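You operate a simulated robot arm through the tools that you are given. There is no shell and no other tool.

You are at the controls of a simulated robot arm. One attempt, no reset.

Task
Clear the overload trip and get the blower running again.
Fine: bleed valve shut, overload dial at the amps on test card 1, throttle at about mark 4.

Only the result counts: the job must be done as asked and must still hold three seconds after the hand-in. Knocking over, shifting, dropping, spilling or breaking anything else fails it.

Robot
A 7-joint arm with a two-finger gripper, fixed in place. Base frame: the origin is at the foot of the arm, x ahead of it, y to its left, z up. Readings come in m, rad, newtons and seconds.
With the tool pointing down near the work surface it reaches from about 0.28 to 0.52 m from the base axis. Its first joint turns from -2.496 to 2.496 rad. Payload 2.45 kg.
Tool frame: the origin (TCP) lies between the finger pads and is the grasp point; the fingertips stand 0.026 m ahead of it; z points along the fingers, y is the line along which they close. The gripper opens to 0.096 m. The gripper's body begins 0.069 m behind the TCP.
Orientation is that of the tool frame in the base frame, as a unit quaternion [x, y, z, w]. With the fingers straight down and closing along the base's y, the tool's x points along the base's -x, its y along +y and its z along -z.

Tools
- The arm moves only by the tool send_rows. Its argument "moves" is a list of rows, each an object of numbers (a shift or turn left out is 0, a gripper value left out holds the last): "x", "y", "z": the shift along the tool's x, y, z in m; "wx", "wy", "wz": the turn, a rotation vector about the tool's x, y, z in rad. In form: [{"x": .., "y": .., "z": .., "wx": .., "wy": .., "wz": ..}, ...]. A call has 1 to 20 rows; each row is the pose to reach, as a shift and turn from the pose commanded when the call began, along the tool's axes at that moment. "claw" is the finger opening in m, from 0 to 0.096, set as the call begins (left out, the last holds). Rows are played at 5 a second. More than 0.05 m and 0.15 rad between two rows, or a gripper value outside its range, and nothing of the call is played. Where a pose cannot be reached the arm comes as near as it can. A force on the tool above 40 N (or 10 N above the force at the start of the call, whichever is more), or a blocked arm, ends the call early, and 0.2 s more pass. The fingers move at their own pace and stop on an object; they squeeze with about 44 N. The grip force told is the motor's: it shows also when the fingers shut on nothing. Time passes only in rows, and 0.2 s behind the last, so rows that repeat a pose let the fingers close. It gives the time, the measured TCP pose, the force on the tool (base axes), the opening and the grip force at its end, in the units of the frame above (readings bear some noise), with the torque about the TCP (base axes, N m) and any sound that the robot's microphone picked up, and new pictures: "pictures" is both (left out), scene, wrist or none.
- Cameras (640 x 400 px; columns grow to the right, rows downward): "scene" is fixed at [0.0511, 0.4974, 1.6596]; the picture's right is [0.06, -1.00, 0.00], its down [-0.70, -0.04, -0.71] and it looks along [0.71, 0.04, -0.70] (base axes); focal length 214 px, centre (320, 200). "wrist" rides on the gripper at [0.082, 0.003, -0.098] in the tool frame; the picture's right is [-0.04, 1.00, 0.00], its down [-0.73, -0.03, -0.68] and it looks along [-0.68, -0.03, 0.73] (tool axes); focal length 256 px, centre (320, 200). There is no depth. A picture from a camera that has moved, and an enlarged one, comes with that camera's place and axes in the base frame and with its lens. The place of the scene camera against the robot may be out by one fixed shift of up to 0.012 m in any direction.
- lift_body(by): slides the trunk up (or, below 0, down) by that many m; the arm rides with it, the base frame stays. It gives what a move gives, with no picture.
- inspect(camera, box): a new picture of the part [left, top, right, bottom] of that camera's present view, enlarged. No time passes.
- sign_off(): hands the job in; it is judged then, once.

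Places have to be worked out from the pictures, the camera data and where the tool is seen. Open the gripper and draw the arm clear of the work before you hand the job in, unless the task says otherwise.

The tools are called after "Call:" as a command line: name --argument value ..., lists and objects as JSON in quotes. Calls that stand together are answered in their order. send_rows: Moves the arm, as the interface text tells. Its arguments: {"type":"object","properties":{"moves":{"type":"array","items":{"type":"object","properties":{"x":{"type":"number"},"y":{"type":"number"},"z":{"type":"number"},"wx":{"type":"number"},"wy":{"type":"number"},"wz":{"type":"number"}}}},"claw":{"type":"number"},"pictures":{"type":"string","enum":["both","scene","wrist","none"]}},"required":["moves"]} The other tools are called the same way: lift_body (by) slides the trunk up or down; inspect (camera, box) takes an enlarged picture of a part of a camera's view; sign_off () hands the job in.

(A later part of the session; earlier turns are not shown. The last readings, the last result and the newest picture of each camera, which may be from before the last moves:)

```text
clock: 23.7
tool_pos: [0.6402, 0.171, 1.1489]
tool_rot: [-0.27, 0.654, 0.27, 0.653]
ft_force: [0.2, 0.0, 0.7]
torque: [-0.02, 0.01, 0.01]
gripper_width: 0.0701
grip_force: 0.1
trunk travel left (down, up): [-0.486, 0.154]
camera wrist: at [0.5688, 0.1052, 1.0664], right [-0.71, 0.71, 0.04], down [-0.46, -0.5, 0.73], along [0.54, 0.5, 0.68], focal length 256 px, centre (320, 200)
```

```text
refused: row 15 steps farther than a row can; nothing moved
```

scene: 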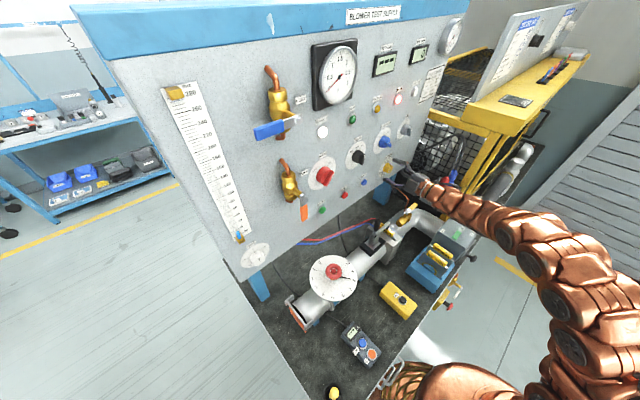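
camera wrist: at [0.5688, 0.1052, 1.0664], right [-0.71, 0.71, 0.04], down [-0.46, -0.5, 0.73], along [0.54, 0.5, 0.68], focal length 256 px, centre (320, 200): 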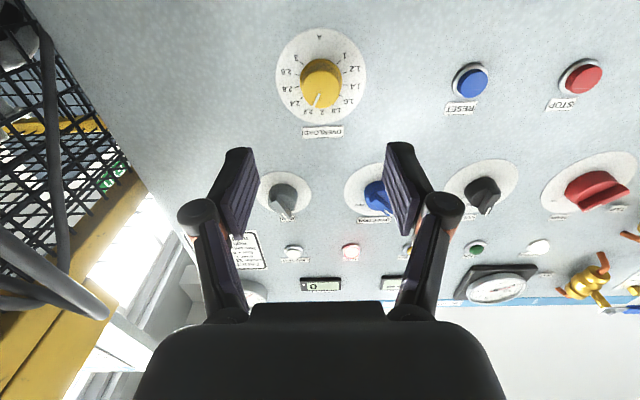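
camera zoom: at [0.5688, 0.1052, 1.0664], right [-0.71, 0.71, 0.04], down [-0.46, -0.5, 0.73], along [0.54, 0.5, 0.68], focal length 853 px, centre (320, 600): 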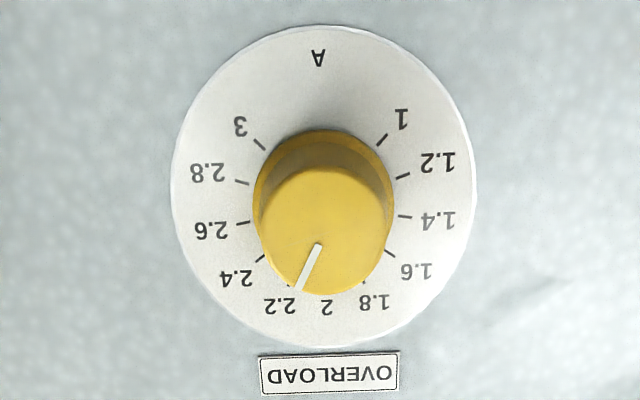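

The last row exceeded the turn limit, so I'll split it and resend.

Call:
send_rows --moves '[{"x": -0.025, "y": 0.003, "z": -0.036}, {"x": -0.05, "y": 0.007, "z": -0.071}, {"x": -0.075, "y": 0.01, "z": -0.107}, {"x": -0.101, "y": 0.0134, "z": -0.142}, {"x": -0.101, "y": 0.0134, "z": -0.142, "wy": 0.14}, {"x": -0.101, "y": 0.0134, "z": -0.142, "wy": 0.28}, {"x": -0.101, "y": 0.0134, "z": -0.142, "wy": 0.42}, {"x": -0.101, "y": 0.0134, "z": -0.142, "wy": 0.56}, {"x": -0.101, "y": 0.0134, "z": -0.142, "wy": 0.7}, {"x": -0.101, "y": 0.0134, "z": -0.142, "wy": 0.84}, {"x": -0.101, "y": 0.0134, "z": -0.142, "wy": 0.98}, {"x": -0.101, "y": 0.0134, "z": -0.142, "wy": 1.12}, {"x": -0.101, "y": 0.0134, "z": -0.142, "wy": 1.26}, {"x": -0.101, "y": 0.0134, "z": -0.142, "wy": 1.4}, {"x": -0.101, "y": 0.0134, "z": -0.142, "wy": 1.5}, {"x": -0.101, "y": 0.0134, "z": -0.142, "wy": 1.5708}]'

```text
clock: 27.3
tool_pos: [0.5101, -0.0026, 1.1836]
tool_rot: [-0.279, 0.96, -0.008, 0.003]
ft_force: [0.2, -0.2, 0.5]
torque: [0.01, 0.04, 0.01]
gripper_width: 0.07
grip_force: 0.1
out of reach, approached as far as the arm can: row 13, 14, 15, 16
trunk travel left (down, up): [-0.486, 0.154]
stopped in row 16: the arm was blocked; the commanded pose is now the measured one
camera wrist: at [0.4404, -0.0423, 1.2802], right [-0.5, 0.86, -0.02], down [0.63, 0.38, 0.68], along [0.59, 0.33, -0.73], focal length 256 px, centre (320, 200)
```

scene: 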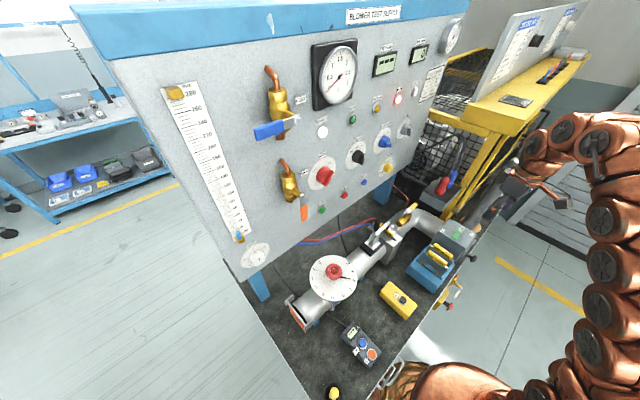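
wrist: 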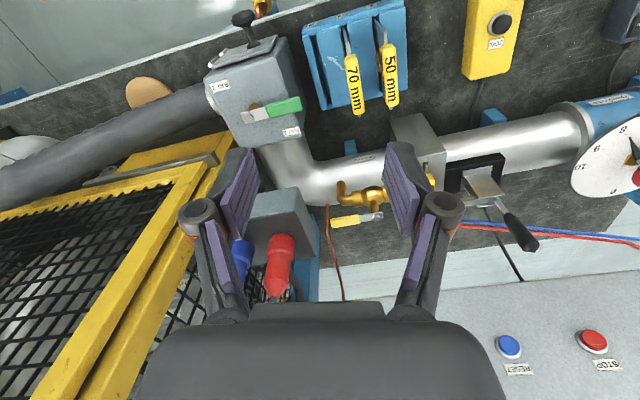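

The arm stopped short with no tool force. I'll zoom in the scene and wrist views to see what is near it and to study the bleed valve.

Call:
inspect --camera "scene" --box '[440, 80, 640, 260]'

Call:
inspect --camera "wrist" --box '[300, 130, 460, 250]'

Call:
inspect --camera "wrist" --box '[320, 170, 400, 230]'

```text
2.22 times, centred on (540, 170) of scene
camera zoom: at [0.0511, 0.4974, 1.6596], right [0.06, -1.0, 0.0], down [-0.7, -0.04, -0.71], along [0.71, 0.04, -0.7], focal length 477 px, centre (-169, 267)
```

zoom: 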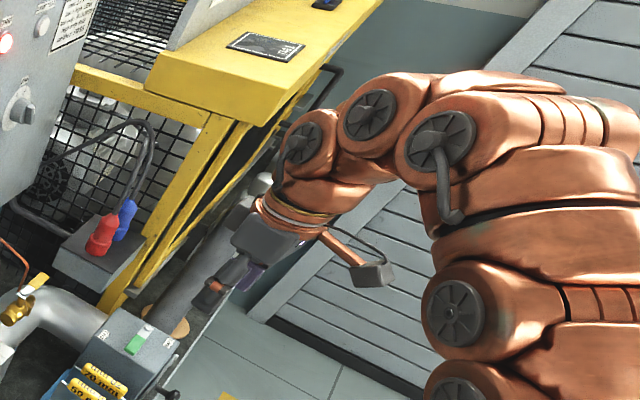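

```text
3.33 times, centred on (380, 190) of wrist
camera zoom: at [0.4404, -0.0423, 1.2802], right [-0.5, 0.86, -0.02], down [0.63, 0.38, 0.68], along [0.59, 0.33, -0.73], focal length 853 px, centre (120, 233)
```

zoom: 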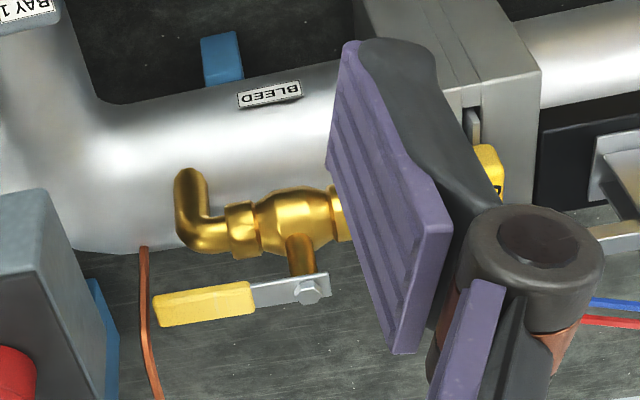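

```text
6.67 times, centred on (360, 200) of wrist
camera zoom: at [0.4404, -0.0423, 1.2802], right [-0.5, 0.86, -0.02], down [0.63, 0.38, 0.68], along [0.59, 0.33, -0.73], focal length 1707 px, centre (53, 200)
```

zoom: 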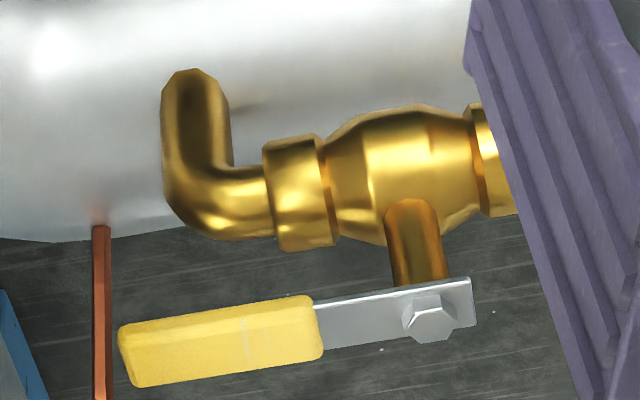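

The zoom shows the bleed valve's lever pointing along its body (open), with a vertical stem; bolt near (0.661,0.187,0.990) and lever tip near (0.706,0.126,0.997). Straight-down reach doesn't get there, so I'll use a 45° tilted tool with closed fingers as a hook, heading toward the panel with the camera to the left. I'm moving to a pose above the valve first.

Call:
send_rows --moves '[{"x": -0.0137, "y": 0.0015, "z": -0.01, "wx": -0.0561, "wy": -0.0431, "wz": 0.1069}, {"x": -0.0275, "y": 0.003, "z": -0.01, "wx": -0.1122, "wy": -0.0862, "wz": 0.2137}, {"x": -0.0412, "y": 0.0046, "z": 0.0, "wx": -0.1683, "wy": -0.1293, "wz": 0.3206}, {"x": -0.0549, "y": 0.0061, "z": 0.005, "wx": -0.2243, "wy": -0.1724, "wz": 0.4275}, {"x": -0.0686, "y": 0.0076, "z": 0.01, "wx": -0.2804, "wy": -0.2155, "wz": 0.5343}, {"x": -0.0824, "y": 0.0092, "z": 0.015, "wx": -0.3365, "wy": -0.2586, "wz": 0.6412}, {"x": -0.0961, "y": 0.0107, "z": 0.02, "wx": -0.3926, "wy": -0.3016, "wz": 0.7481}, {"x": -0.1098, "y": 0.0122, "z": 0.025, "wx": -0.4487, "wy": -0.3447, "wz": 0.8549}, {"x": -0.1235, "y": 0.0137, "z": 0.032, "wx": -0.5048, "wy": -0.3878, "wz": 0.9618}, {"x": -0.1373, "y": 0.0153, "z": 0.038, "wx": -0.5608, "wy": -0.4309, "wz": 1.0687}, {"x": -0.151, "y": 0.0168, "z": 0.046, "wx": -0.6169, "wy": -0.474, "wz": 1.1755}, {"x": -0.1647, "y": 0.0183, "z": 0.0538, "wx": -0.673, "wy": -0.5171, "wz": 1.2824}]' --claw 0.0

```text
clock: 29.9
tool_pos: [0.5882, 0.0821, 1.0389]
tool_rot: [0.341, 0.861, 0.351, 0.141]
ft_force: [0.4, 2.3, 0.5]
torque: [-0.12, -0.02, -0.07]
gripper_width: 0.0001
grip_force: 28.1
out of reach, approached as far as the arm can: row 1, 2, 6, 7, 8, 9, 10, 11, 12
trunk travel left (down, up): [-0.486, 0.154]
camera wrist: at [0.4847, 0.0898, 1.1094], right [0.52, 0.49, 0.7], down [0.19, -0.86, 0.47], along [0.83, -0.11, -0.54], focal length 256 px, centre (320, 200)
```

scene: 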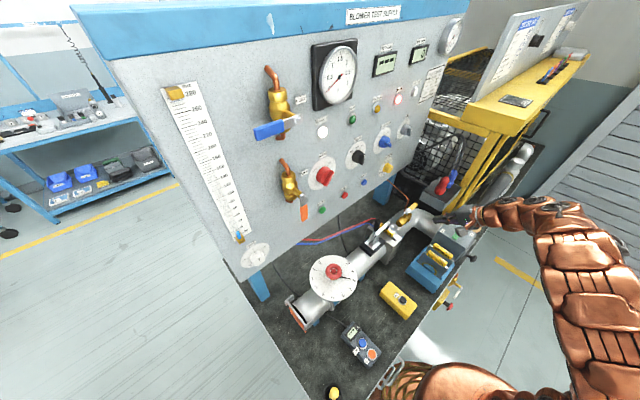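
wrist: 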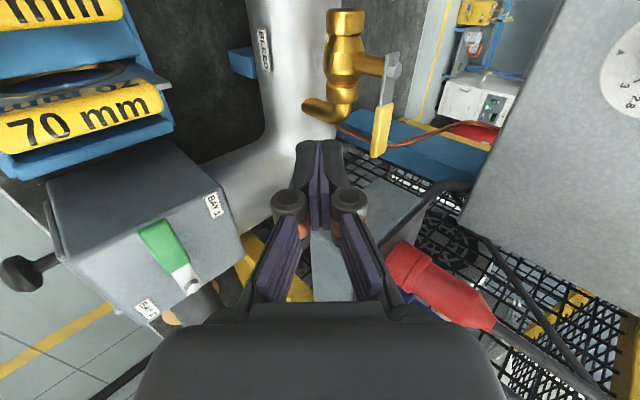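

The arm reached the tilt but settled lower than asked, so it reaches further at lower heights relative to its trunk. Raising the trunk by 0.12 m should help, and it is also the safe direction; the tool will rise to about z=1.16.

Call:
lift_body --by 0.12

```text
clock: 31.4
tool_pos: [0.5877, 0.0789, 1.1593]
tool_rot: [0.339, 0.861, 0.353, 0.14]
ft_force: [0.0, -0.6, 0.0]
torque: [0.01, -0.02, 0.03]
gripper_width: 0.0
grip_force: 28.1
trunk travel left (down, up): [-0.606, 0.034]
```

Now with the trunk higher I'll move to a pre-approach point about 8 cm up the tool axis from the lever's far side, TCP near (0.671,0.123,1.070), and check that it is reached.

Call:
send_rows --moves '[{"x": -0.0077, "z": 0.0315}, {"x": -0.0154, "z": 0.063}, {"x": -0.023, "z": 0.0945}, {"x": -0.0307, "z": 0.126}]'

Call:
inspect --camera "wrist" --box '[200, 0, 520, 200]'

Call:
inspect --camera "scene" --box '[360, 160, 520, 280]'

```text
clock: 32.4
tool_pos: [0.6727, 0.123, 1.0691]
tool_rot: [0.339, 0.86, 0.354, 0.14]
ft_force: [0.2, -0.3, -0.2]
torque: [0.0, 0.01, 0.01]
gripper_width: 0.0001
grip_force: 28.2
trunk travel left (down, up): [-0.606, 0.034]
camera wrist: at [0.5679, 0.1311, 1.1403], right [0.51, 0.49, 0.7], down [0.19, -0.86, 0.46], along [0.84, -0.1, -0.54], focal length 256 px, centre (320, 200)
```

scene: 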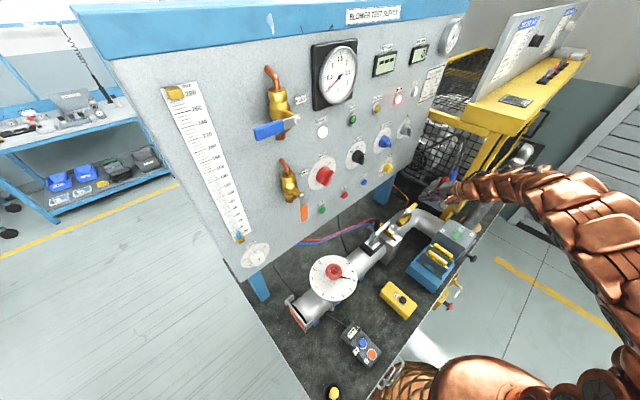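
wrist: 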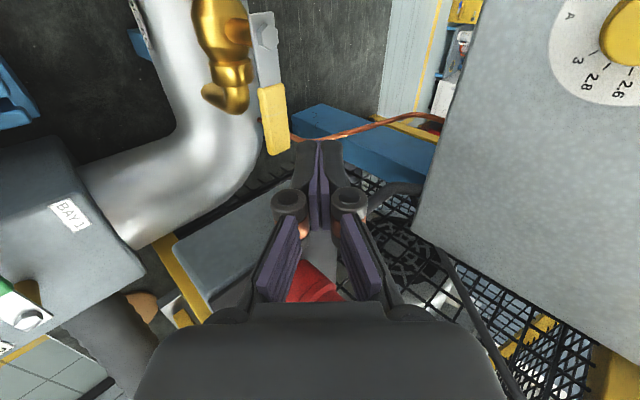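

```text
2.00 times, centred on (360, 100) of wrist
camera zoom: at [0.5679, 0.1311, 1.1403], right [0.51, 0.49, 0.7], down [0.19, -0.86, 0.46], along [0.84, -0.1, -0.54], focal length 512 px, centre (240, 400)
```

zoom: 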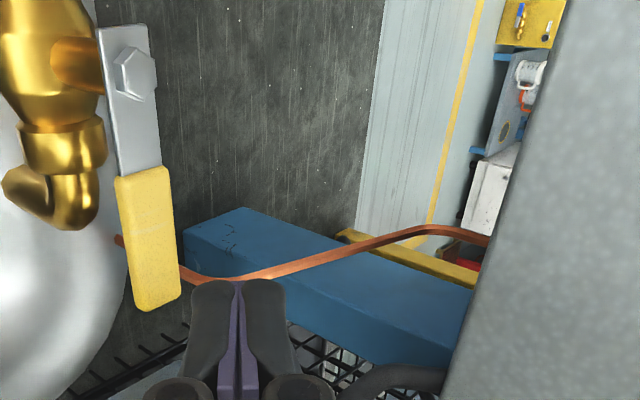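

```text
3.33 times, centred on (440, 220) of scene
camera zoom: at [0.0511, 0.4974, 1.6596], right [0.06, -1.0, 0.0], down [-0.7, -0.04, -0.71], along [0.71, 0.04, -0.7], focal length 715 px, centre (-80, 133)
```

zoom: 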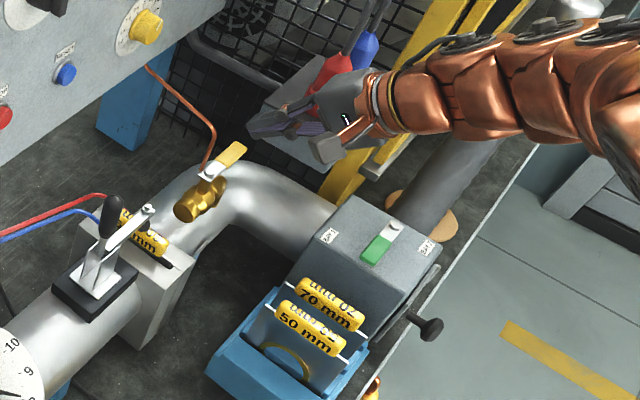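

The pose was reached exactly. In this view the lever's bolt is near (0.659,0.184) and its tip near (0.705,0.127), z≈0.996. I'll slide down the tool axis so the closed fingertips go just behind the lever's sleeve (panel side), staying about 2 cm off the copper tube.

Call:
send_rows --moves '[{"x": 0.0005, "y": -0.001, "z": 0.025}, {"x": 0.001, "y": -0.003, "z": 0.05}, {"x": 0.0017, "y": -0.0048, "z": 0.065}, {"x": 0.0017, "y": -0.0048, "z": 0.0745}]'

Call:
inspect --camera "wrist" --box '[200, 40, 440, 190]'

Call:
inspect --camera "scene" --box '[370, 170, 470, 250]'

```text
clock: 33.4
tool_pos: [0.7033, 0.1604, 1.0151]
tool_rot: [0.339, 0.86, 0.354, 0.139]
ft_force: [-1.0, -0.7, 0.3]
torque: [0.05, 0.02, 0.02]
gripper_width: 0.0002
grip_force: 28.5
trunk travel left (down, up): [-0.606, 0.034]
camera wrist: at [0.5998, 0.1683, 1.0844], right [0.51, 0.49, 0.7], down [0.19, -0.86, 0.46], along [0.84, -0.1, -0.54], focal length 256 px, centre (320, 200)
```

scene: 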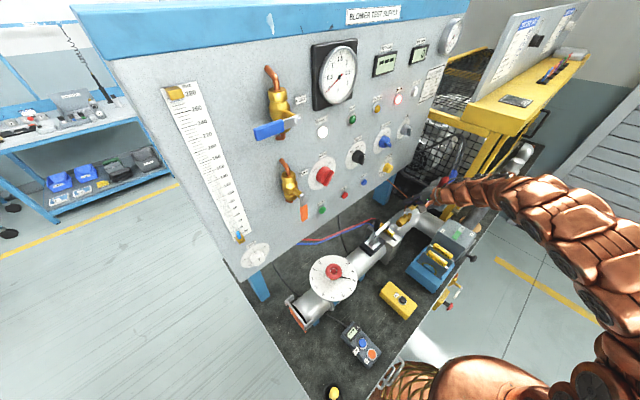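
wrist: 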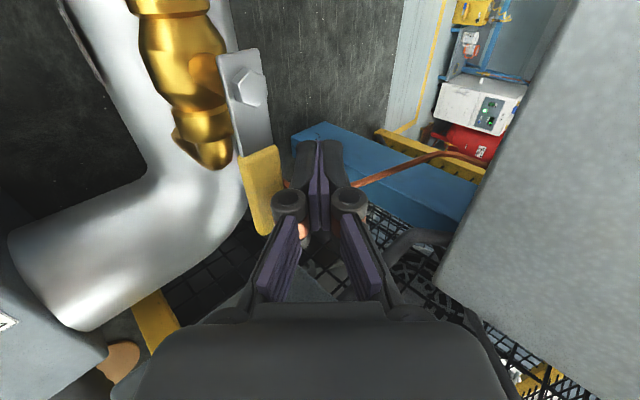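

```text
2.67 times, centred on (320, 115) of wrist
camera zoom: at [0.5998, 0.1683, 1.0844], right [0.51, 0.49, 0.7], down [0.19, -0.86, 0.46], along [0.84, -0.1, -0.54], focal length 683 px, centre (320, 427)
```

zoom: 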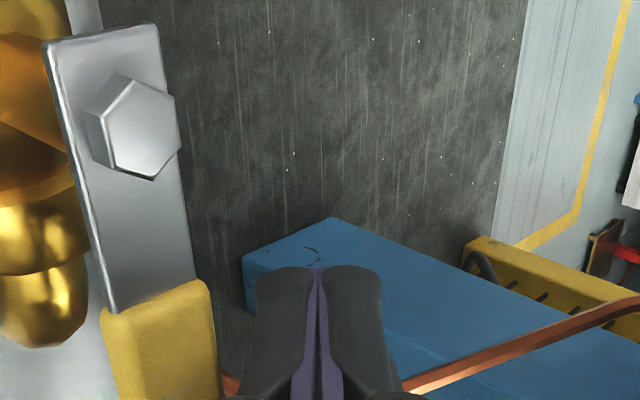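

```text
5.00 times, centred on (420, 210) of scene
camera zoom: at [0.0511, 0.4974, 1.6596], right [0.06, -1.0, 0.0], down [-0.7, -0.04, -0.71], along [0.71, 0.04, -0.7], focal length 1072 px, centre (-180, 150)
```

zoom: 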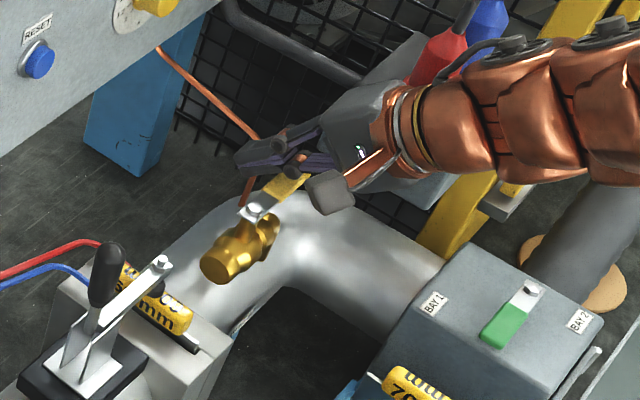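

The fingertips are behind the sleeve with no contact yet. I'll now sweep them along an arc about the stem, toward the robot (clockwise from above), first for about 45°.

Call:
send_rows --moves '[{"x": 0.0007, "y": -0.003, "z": -0.003}, {"x": 0.0014, "y": -0.0061, "z": -0.006}, {"x": -0.001, "y": -0.0103, "z": -0.0102}, {"x": -0.0032, "y": -0.0145, "z": -0.0144}, {"x": -0.0036, "y": -0.0195, "z": -0.0193}, {"x": -0.0039, "y": -0.0245, "z": -0.0242}, {"x": -0.0018, "y": -0.0298, "z": -0.0294}, {"x": 0.0004, "y": -0.035, "z": -0.0346}]'

Call:
inspect --camera "wrist" --box '[160, 0, 480, 200]'

Call:
inspect --camera "scene" --box '[370, 170, 470, 250]'

```text
clock: 35.2
tool_pos: [0.6702, 0.1254, 1.012]
tool_rot: [0.339, 0.861, 0.352, 0.14]
ft_force: [0.8, 0.1, 2.4]
torque: [-0.03, 0.02, -0.01]
gripper_width: 0.0003
grip_force: 28.5
trunk travel left (down, up): [-0.606, 0.034]
camera wrist: at [0.5663, 0.1335, 1.0834], right [0.51, 0.49, 0.7], down [0.2, -0.86, 0.46], along [0.84, -0.1, -0.54], focal length 256 px, centre (320, 200)
```

scene: 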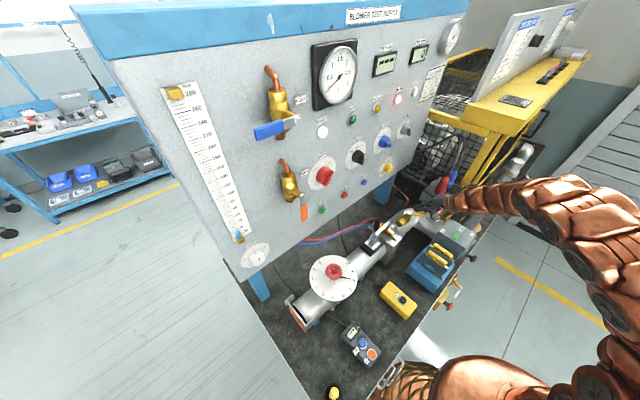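
wrist: 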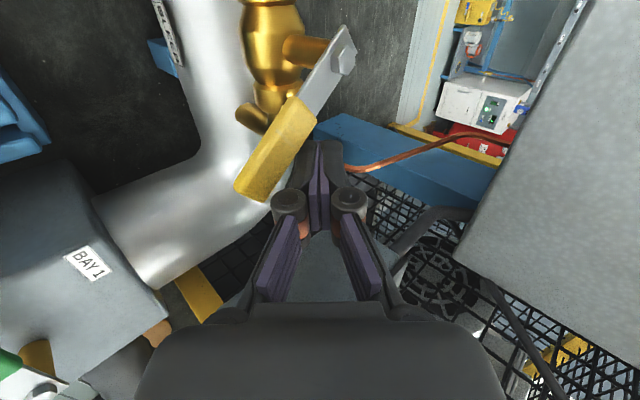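

```text
2.00 times, centred on (320, 100) of wrist
camera zoom: at [0.5663, 0.1335, 1.0834], right [0.51, 0.49, 0.7], down [0.2, -0.86, 0.46], along [0.84, -0.1, -0.54], focal length 512 px, centre (320, 400)
```

zoom: 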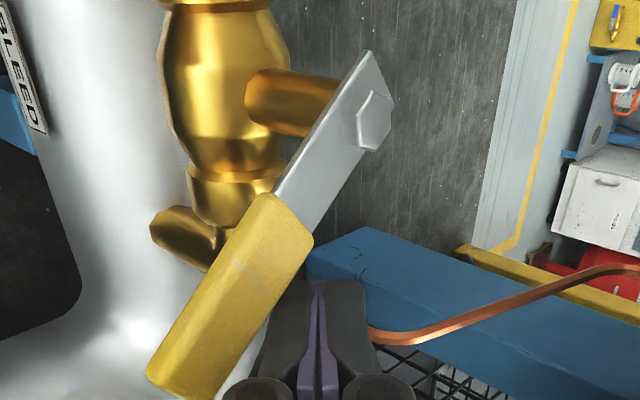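

```text
5.00 times, centred on (420, 210) of scene
camera zoom: at [0.0511, 0.4974, 1.6596], right [0.06, -1.0, 0.0], down [-0.7, -0.04, -0.71], along [0.71, 0.04, -0.7], focal length 1072 px, centre (-180, 150)
```

zoom: 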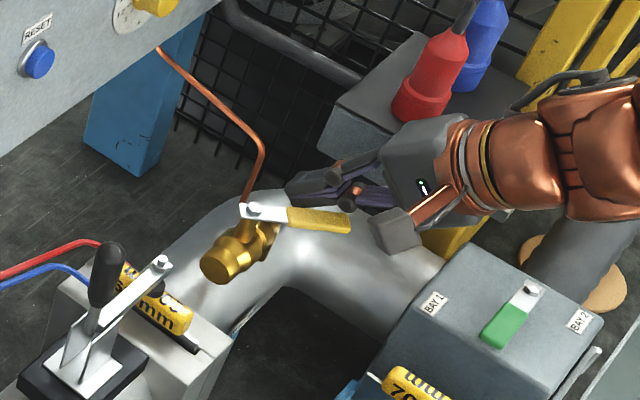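

The lever has swung roughly 45° clockwise with almost no load. Continuing along the arc to the 90° position.

Call:
send_rows --moves '[{"x": 0.0047, "y": -0.0047, "z": -0.0047}, {"x": 0.0094, "y": -0.0094, "z": -0.0093}, {"x": 0.0165, "y": -0.0129, "z": -0.0128}, {"x": 0.0235, "y": -0.0164, "z": -0.0163}, {"x": 0.029, "y": -0.0183, "z": -0.0182}, {"x": 0.0346, "y": -0.0202, "z": -0.0201}, {"x": 0.038, "y": -0.0212, "z": -0.021}]'

Call:
inspect --camera "wrist" --box '[160, 0, 480, 200]'

Call:
inspect --camera "scene" --box '[370, 170, 470, 250]'

```text
clock: 36.8
tool_pos: [0.6286, 0.1239, 1.0139]
tool_rot: [0.344, 0.858, 0.353, 0.145]
ft_force: [22.5, -13.0, -4.9]
torque: [-0.38, -0.24, -0.55]
gripper_width: 0.006
grip_force: 28.3
trunk travel left (down, up): [-0.606, 0.034]
stopped in row 7: the force on the tool passed its limit at 45 N (the readings are from after the stop); the commanded pose is now the measured one
camera wrist: at [0.523, 0.1327, 1.0845], right [0.52, 0.49, 0.7], down [0.18, -0.87, 0.47], along [0.84, -0.11, -0.54], focal length 256 px, centre (320, 200)
```

scene: 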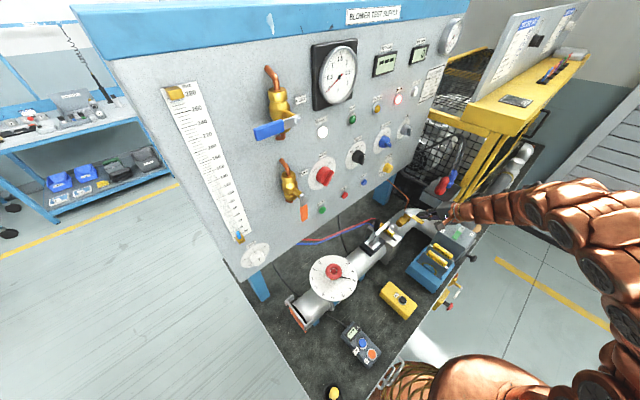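
wrist: 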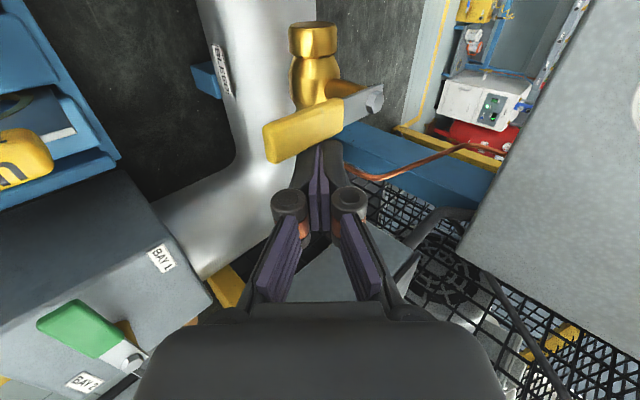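

```text
2.00 times, centred on (320, 100) of wrist
camera zoom: at [0.523, 0.1327, 1.0845], right [0.52, 0.49, 0.7], down [0.18, -0.87, 0.47], along [0.84, -0.11, -0.54], focal length 512 px, centre (320, 400)
```

zoom: 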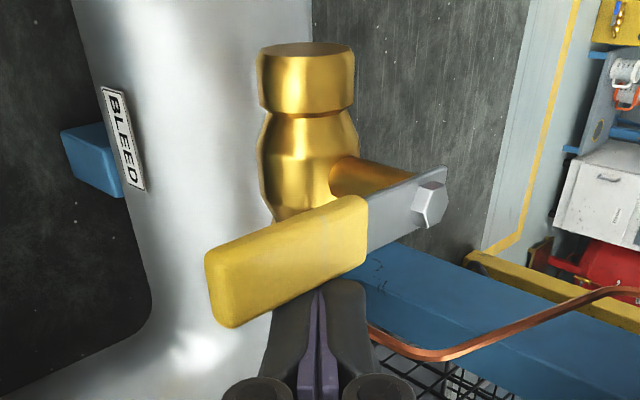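

```text
5.00 times, centred on (420, 210) of scene
camera zoom: at [0.0511, 0.4974, 1.6596], right [0.06, -1.0, 0.0], down [-0.7, -0.04, -0.71], along [0.71, 0.04, -0.7], focal length 1072 px, centre (-180, 150)
```

zoom: 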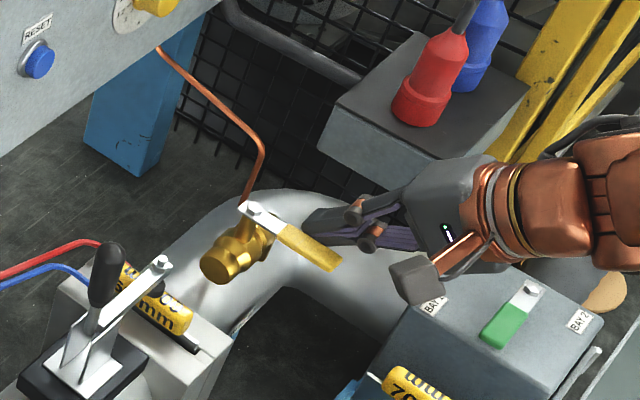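

The stop at 45 N came with the lever measured at about −139°, i.e. turned close to 90° and across the body, so it's on its shut stop. I'll ease off sideways and retreat along the tool axis, then check that the lever stays.

Call:
send_rows --moves '[{"x": -0.006, "y": 0.001}, {"x": -0.014, "y": 0.002}, {"x": -0.014, "y": 0.002, "z": -0.03}, {"x": -0.014, "y": 0.002, "z": -0.06}, {"x": -0.014, "y": 0.002, "z": -0.1}, {"x": -0.014, "y": 0.002, "z": -0.14}]'

Call:
inspect --camera "scene" --box '[370, 170, 470, 250]'

Call:
inspect --camera "wrist" --box '[200, 0, 520, 200]'

```text
clock: 38.2
tool_pos: [0.5686, 0.0482, 1.1139]
tool_rot: [0.342, 0.859, 0.354, 0.143]
ft_force: [0.6, 0.1, -1.3]
torque: [0.03, 0.02, 0.01]
gripper_width: 0.0
grip_force: 28.5
trunk travel left (down, up): [-0.606, 0.034]
camera wrist: at [0.4641, 0.0564, 1.1842], right [0.52, 0.49, 0.7], down [0.19, -0.87, 0.46], along [0.84, -0.11, -0.54], focal length 256 px, centre (320, 200)
```

scene: 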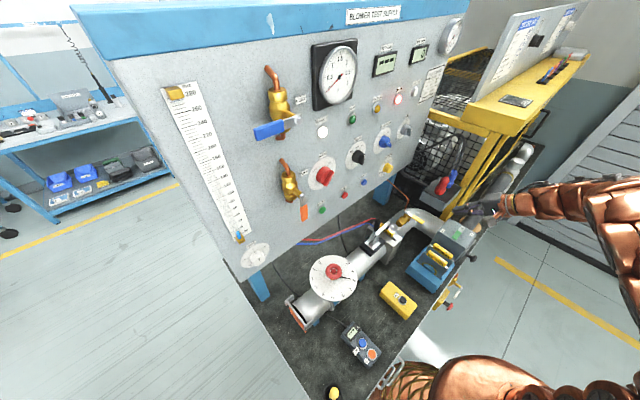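
wrist: 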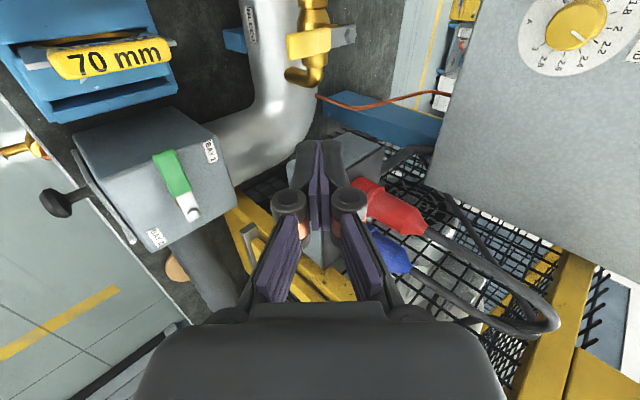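

```text
5.00 times, centred on (420, 210) of scene
camera zoom: at [0.0511, 0.4974, 1.6596], right [0.06, -1.0, 0.0], down [-0.7, -0.04, -0.71], along [0.71, 0.04, -0.7], focal length 1072 px, centre (-180, 150)
```

zoom: 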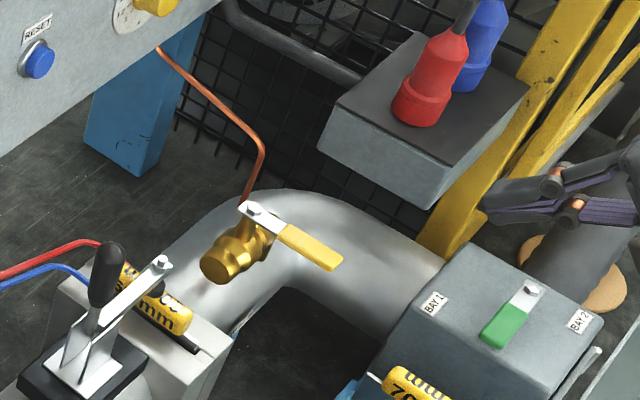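

```text
2.00 times, centred on (360, 100) of wrist
camera zoom: at [0.4641, 0.0564, 1.1842], right [0.52, 0.49, 0.7], down [0.19, -0.87, 0.46], along [0.84, -0.11, -0.54], focal length 512 px, centre (240, 400)
```

zoom: 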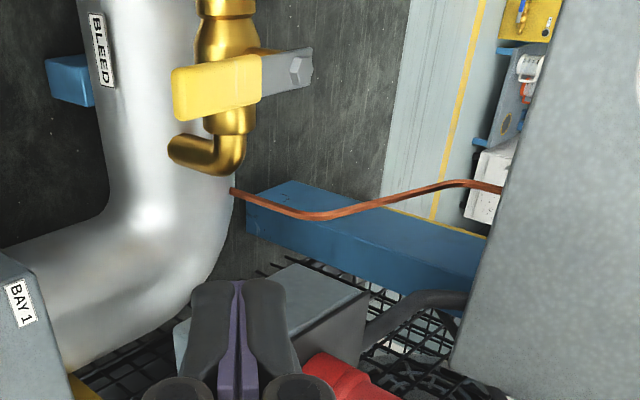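

The lever now lies across the valve body and the copper tube is undisturbed. I'll zoom in more to confirm the angle before moving on.

Call:
inspect --camera "wrist" --box '[260, 0, 380, 90]'

Call:
inspect --camera "scene" --box '[395, 190, 445, 230]'

Call:
inspect --camera "scene" --box '[290, 235, 380, 305]'

```text
4.44 times, centred on (320, 45) of wrist
camera zoom: at [0.4641, 0.0564, 1.1842], right [0.52, 0.49, 0.7], down [0.19, -0.87, 0.46], along [0.84, -0.11, -0.54], focal length 1138 px, centre (320, 889)
```

zoom: 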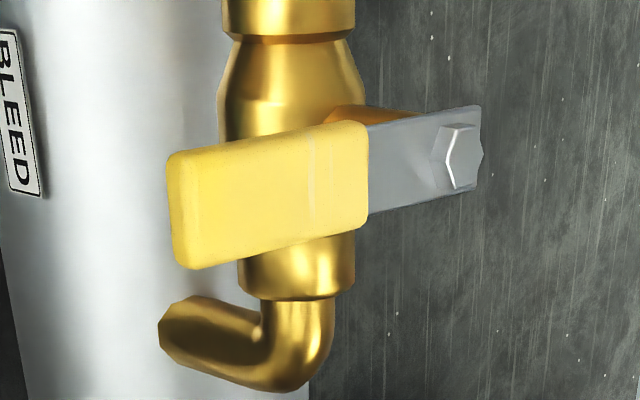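

```text
10.00 times, centred on (420, 210) of scene
camera zoom: at [0.0511, 0.4974, 1.6596], right [0.06, -1.0, 0.0], down [-0.7, -0.04, -0.71], along [0.71, 0.04, -0.7], focal length 2145 px, centre (-680, 100)
```

zoom: 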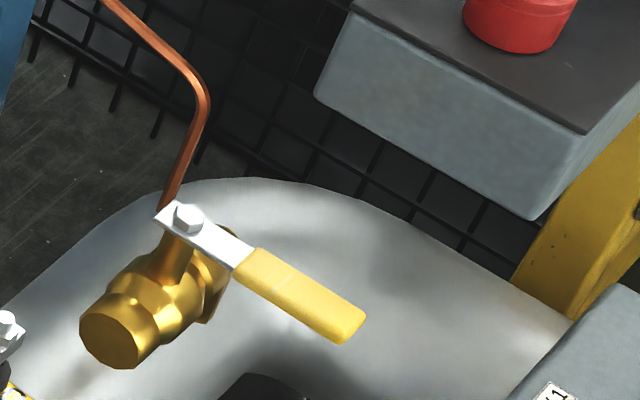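

```text
5.71 times, centred on (335, 270) of scene
camera zoom: at [0.0511, 0.4974, 1.6596], right [0.06, -1.0, 0.0], down [-0.7, -0.04, -0.71], along [0.71, 0.04, -0.7], focal length 1226 px, centre (234, -200)
```

zoom: 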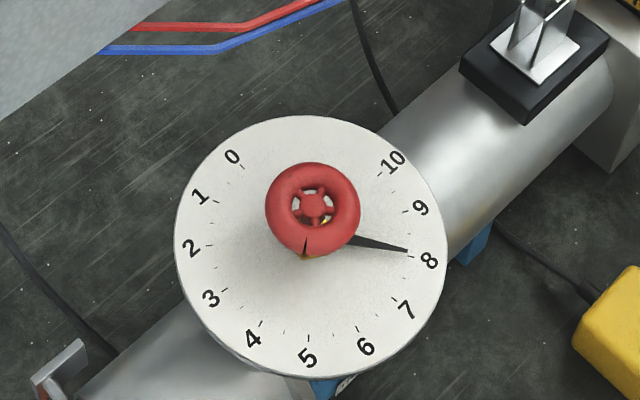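

The valve is shut as far as I can judge (final angle about −137° against −51° at the start, firm stop). Next is the throttle handwheel near (0.39,0.471,0.988), pointer at 8; I'll swing the arm over there with the tool turning to point straight down, staying above 1.11 m.

Call:
send_rows --moves '[{"x": 0.0299, "y": 0.0106, "z": -0.0038, "wx": 0.0457, "wy": 0.0493, "wz": -0.1189}, {"x": 0.0598, "y": 0.0206, "z": -0.0073, "wx": 0.0913, "wy": 0.0987, "wz": -0.2379}, {"x": 0.0897, "y": 0.03, "z": -0.0099, "wx": 0.137, "wy": 0.148, "wz": -0.3568}, {"x": 0.1195, "y": 0.0382, "z": -0.0116, "wx": 0.1827, "wy": 0.1973, "wz": -0.4757}, {"x": 0.1494, "y": 0.0452, "z": -0.0117, "wx": 0.2283, "wy": 0.2467, "wz": -0.5947}, {"x": 0.1793, "y": 0.0505, "z": -0.0105, "wx": 0.274, "wy": 0.296, "wz": -0.7136}, {"x": 0.2088, "y": 0.0543, "z": -0.0075, "wx": 0.3197, "wy": 0.3453, "wz": -0.8325}, {"x": 0.2387, "y": 0.0564, "z": -0.0029, "wx": 0.3654, "wy": 0.3946, "wz": -0.9515}, {"x": 0.2686, "y": 0.057, "z": 0.0032, "wx": 0.411, "wy": 0.444, "wz": -1.0704}, {"x": 0.2984, "y": 0.0562, "z": 0.0107, "wx": 0.4567, "wy": 0.4933, "wz": -1.1893}, {"x": 0.3283, "y": 0.0544, "z": 0.0193, "wx": 0.5024, "wy": 0.5426, "wz": -1.3082}, {"x": 0.3582, "y": 0.0518, "z": 0.0286, "wx": 0.548, "wy": 0.592, "wz": -1.4272}, {"x": 0.3881, "y": 0.0488, "z": 0.0384, "wx": 0.5937, "wy": 0.6413, "wz": -1.5461}]'

```text
clock: 41.0
tool_pos: [0.3312, 0.358, 1.1212]
tool_rot: [-0.427, 0.904, -0.002, 0.0]
ft_force: [-0.2, -0.7, -0.8]
torque: [0.02, -0.01, 0.03]
gripper_width: 0.0
grip_force: 28.3
trunk travel left (down, up): [-0.606, 0.034]
camera wrist: at [0.2774, 0.2981, 1.219], right [-0.75, 0.67, 0.0], down [0.49, 0.55, 0.68], along [0.45, 0.5, -0.74], focal length 256 px, centre (320, 200)
```

scene: 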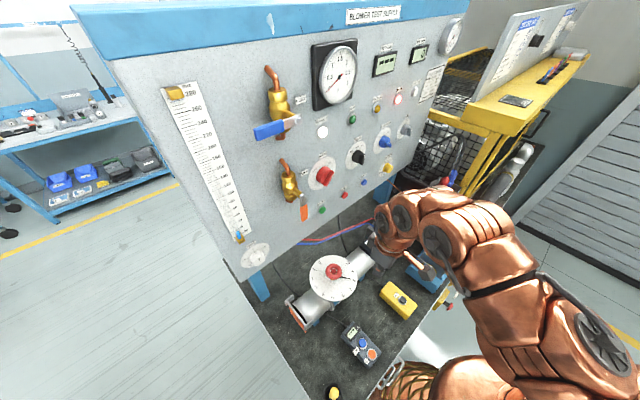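
wrist: 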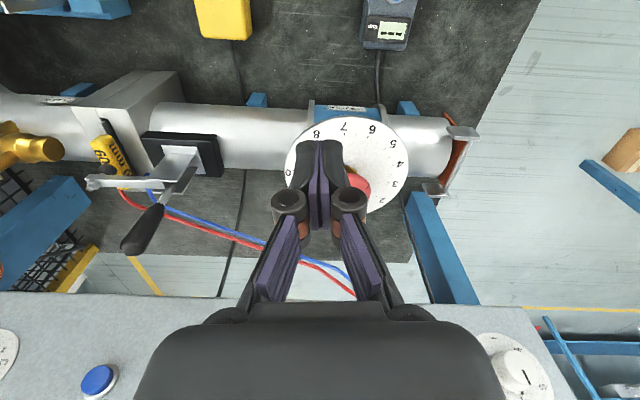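

Reached, tool straight down at (0.331,0.358,1.121). I'll open the gripper and move over the handwheel hub at z≈1.10 to see if a vertical tool reaches there.

Call:
send_rows --moves '[{"x": -0.031, "y": 0.0066, "z": 0.005}, {"x": -0.062, "y": 0.0132, "z": 0.01}, {"x": -0.0935, "y": 0.0197, "z": 0.015}, {"x": -0.1247, "y": 0.0263, "z": 0.02}]' --claw 0.085

```text
clock: 42.0
tool_pos: [0.3658, 0.4327, 1.0994]
tool_rot: [-0.426, 0.905, 0.0, 0.001]
ft_force: [-0.1, -1.5, 0.7]
torque: [0.12, 0.07, 0.02]
gripper_width: 0.0851
grip_force: 0.1
out of reach, approached as far as the arm can: row 3, 4
trunk travel left (down, up): [-0.606, 0.034]
camera wrist: at [0.3118, 0.3733, 1.1946], right [-0.74, 0.67, 0.0], down [0.49, 0.55, 0.68], along [0.46, 0.51, -0.73], focal length 256 px, centre (320, 200)
```

scene: 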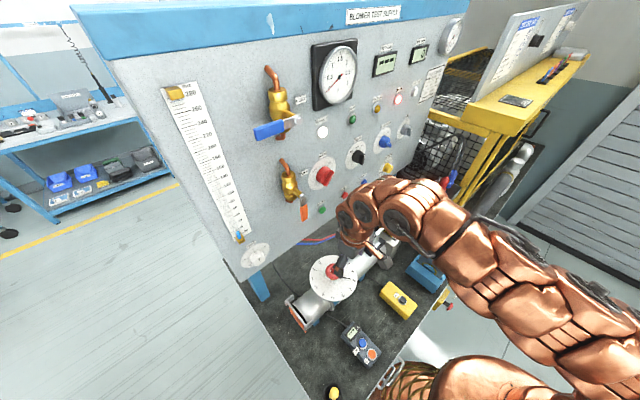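
wrist: 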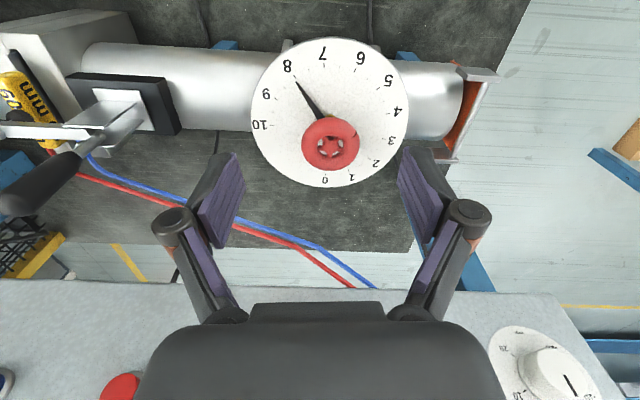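

A vertical tool tops out about 5 cm short (radius 0.567 of 0.611), so I'll tilt the tool ~25° outward and turn the wheel about the vertical axis. First a close look at wheel, pointer and dial from here.

Call:
inspect --camera "wrist" --box '[240, 30, 420, 200]'

Call:
inspect --camera "scene" --box '[300, 230, 400, 310]'

```text
2.35 times, centred on (330, 115) of wrist
camera zoom: at [0.3118, 0.3733, 1.1946], right [-0.74, 0.67, 0.0], down [0.49, 0.55, 0.68], along [0.46, 0.51, -0.73], focal length 602 px, centre (296, 400)
```

zoom: 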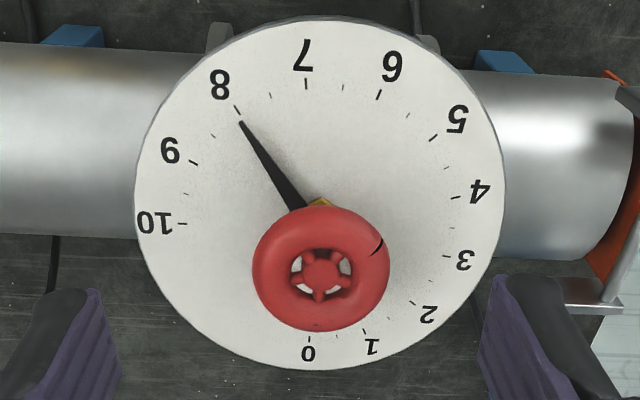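

```text
5.00 times, centred on (350, 270) of scene
camera zoom: at [0.0511, 0.4974, 1.6596], right [0.06, -1.0, 0.0], down [-0.7, -0.04, -0.71], along [0.71, 0.04, -0.7], focal length 1072 px, centre (170, -150)
```

zoom: 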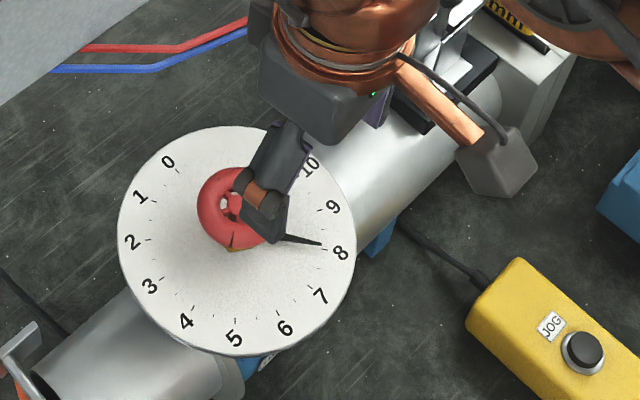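

Hub is at about (0.387,0.471,0.990), rim radius ~27 mm, dial plate z≈0.956; the scale runs counter-clockwise from above at 27° per mark, so 8→4 is 108° clockwise. I'll hover over the hub with a 25° tilt and the heading turned +27°, ready for two 54° turns.

Call:
send_rows --moves '[{"x": -0.0086, "y": 0.0016, "z": 0.002, "wx": -0.0205, "wy": -0.0856, "wz": -0.0926}, {"x": -0.0172, "y": 0.0032, "z": 0.008, "wx": -0.041, "wy": -0.1712, "wz": -0.1852}, {"x": -0.0258, "y": 0.0049, "z": 0.018, "wx": -0.0616, "wy": -0.2569, "wz": -0.2778}, {"x": -0.0344, "y": 0.0065, "z": 0.028, "wx": -0.0821, "wy": -0.3425, "wz": -0.3704}, {"x": -0.043, "y": 0.0081, "z": 0.0394, "wx": -0.1026, "wy": -0.4281, "wz": -0.463}]'

Call:
inspect --camera "wrist" --box '[220, 40, 440, 220]'

```text
clock: 43.2
tool_pos: [0.3855, 0.4702, 1.0589]
tool_rot: [-0.61, 0.763, 0.133, 0.169]
ft_force: [0.1, 0.0, -0.1]
torque: [0.0, 0.02, -0.02]
gripper_width: 0.0848
grip_force: 0.0
trunk travel left (down, up): [-0.606, 0.034]
camera wrist: at [0.3579, 0.3603, 1.1121], right [-0.97, 0.25, 0.01], down [0.11, 0.36, 0.92], along [0.23, 0.9, -0.38], focal length 256 px, centre (320, 200)
```

scene: 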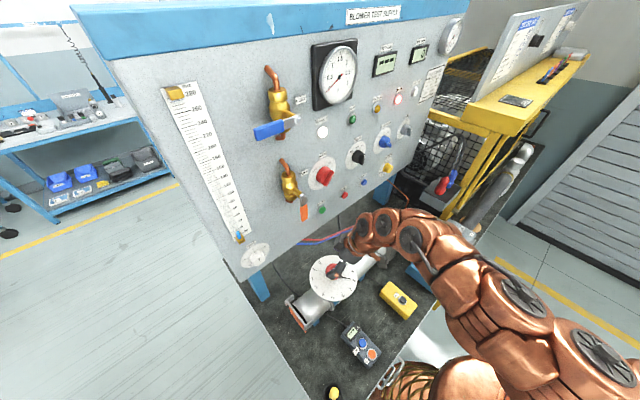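
wrist: 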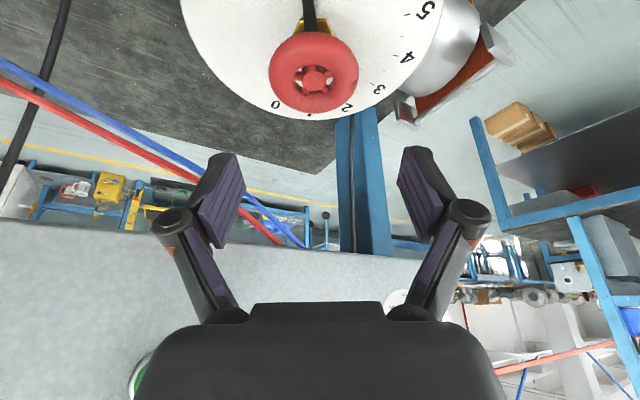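

```text
2.22 times, centred on (330, 130) of wrist
camera zoom: at [0.3579, 0.3603, 1.1121], right [-0.97, 0.25, 0.01], down [0.11, 0.36, 0.92], along [0.23, 0.9, -0.38], focal length 569 px, centre (298, 356)
```

zoom: 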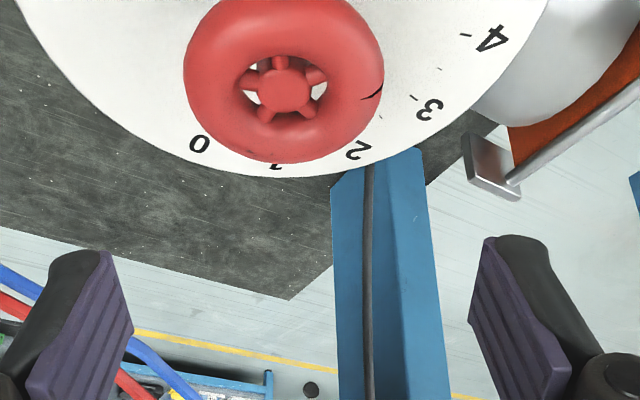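

Hover pose is good and the hub appears within 3 px of prediction. I'll descend straight down 6 cm so the fingers straddle the rim.

Call:
send_rows --moves '[{"x": 0.0085, "z": 0.0181}, {"x": 0.0169, "z": 0.0363}, {"x": 0.0225, "z": 0.048}, {"x": 0.0254, "z": 0.0544}]'

Call:
inspect --camera "wrist" --box '[200, 60, 440, 220]'

Call:
inspect --camera "scene" --box '[290, 220, 390, 300]'

```text
clock: 44.2
tool_pos: [0.3859, 0.4724, 0.998]
tool_rot: [-0.611, 0.762, 0.134, 0.169]
ft_force: [0.1, 0.6, 0.5]
torque: [-0.02, -0.01, 0.03]
gripper_width: 0.085
grip_force: 0.0
trunk travel left (down, up): [-0.606, 0.034]
camera wrist: at [0.3573, 0.3609, 1.0508], right [-0.97, 0.25, 0.01], down [0.11, 0.36, 0.92], along [0.23, 0.9, -0.38], focal length 256 px, centre (320, 200)
```

scene: 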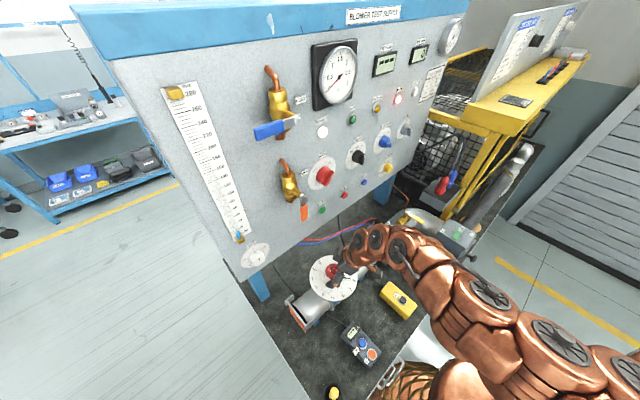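
wrist: 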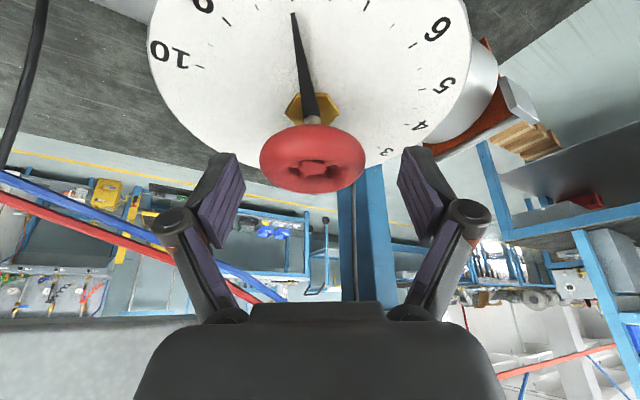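

```text
2.50 times, centred on (320, 140) of wrist
camera zoom: at [0.3573, 0.3609, 1.0508], right [-0.97, 0.25, 0.01], down [0.11, 0.36, 0.92], along [0.23, 0.9, -0.38], focal length 640 px, centre (320, 350)
```

zoom: 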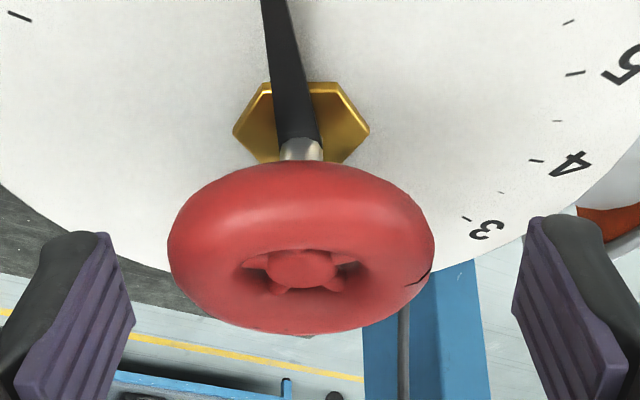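

```text
5.00 times, centred on (340, 260) of scene
camera zoom: at [0.0511, 0.4974, 1.6596], right [0.06, -1.0, 0.0], down [-0.7, -0.04, -0.71], along [0.71, 0.04, -0.7], focal length 1072 px, centre (220, -100)
```

zoom: 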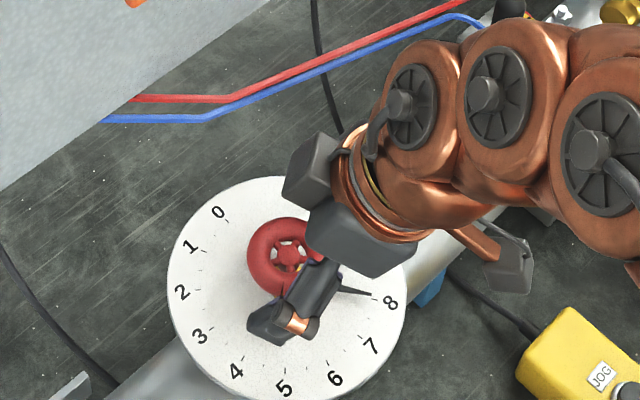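

The wheel centre sits about 3.5 mm to the −y side of the finger centre. I'll correct that, then close on the rim.

Call:
send_rows --moves '[{"x": 0.0018, "y": -0.0035, "z": -0.0008}, {"x": 0.0018, "y": -0.0035, "z": -0.0008}]' --pictures "none"

Call:
send_rows --moves '[{"z": 0}, {"z": 0}, {"z": 0}, {"z": 0}]' --claw 0.04

Call:
inspect --camera "wrist" --box '[200, 60, 440, 220]'

```text
clock: 44.8
tool_pos: [0.3879, 0.4694, 0.9974]
tool_rot: [-0.61, 0.762, 0.134, 0.169]
ft_force: [0.3, -0.3, 0.1]
torque: [0.01, 0.0, -0.01]
gripper_width: 0.0849
grip_force: 0.0
trunk travel left (down, up): [-0.606, 0.034]
```

```text
clock: 45.8
tool_pos: [0.389, 0.4684, 0.9995]
tool_rot: [-0.61, 0.762, 0.134, 0.169]
ft_force: [2.7, -0.1, 1.2]
torque: [-0.1, -0.06, -0.03]
gripper_width: 0.0554
grip_force: 45.0
trunk travel left (down, up): [-0.606, 0.034]
camera wrist: at [0.3604, 0.3578, 1.0505], right [-0.97, 0.25, 0.02], down [0.11, 0.36, 0.92], along [0.23, 0.9, -0.38], focal length 256 px, centre (320, 200)
```

scene: 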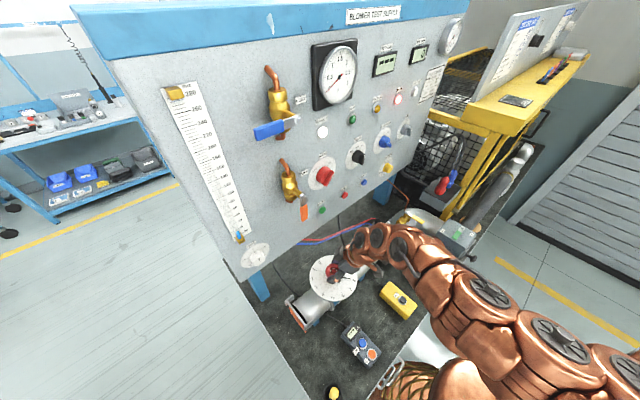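
wrist: 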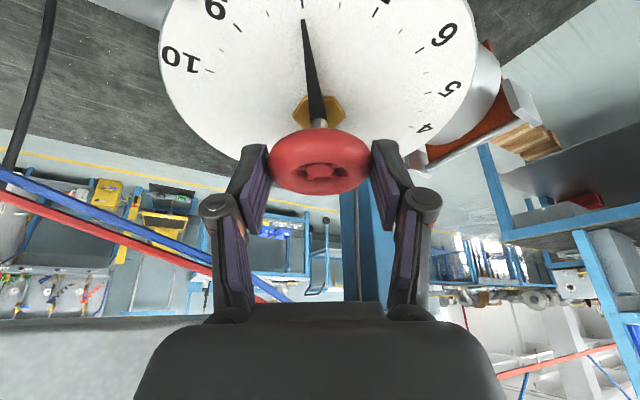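

```text
2.50 times, centred on (320, 140) of wrist
camera zoom: at [0.3604, 0.3578, 1.0505], right [-0.97, 0.25, 0.02], down [0.11, 0.36, 0.92], along [0.23, 0.9, -0.38], focal length 640 px, centre (320, 350)
```

zoom: 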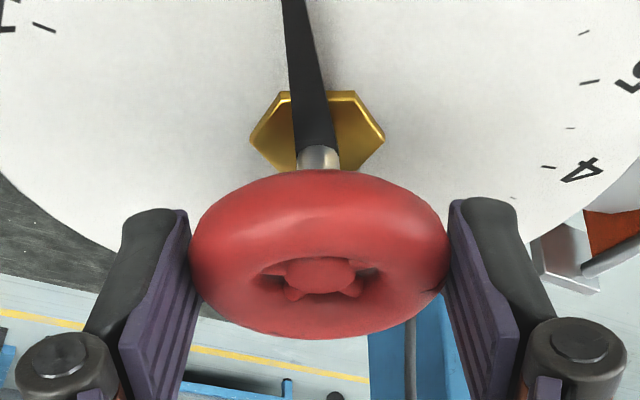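

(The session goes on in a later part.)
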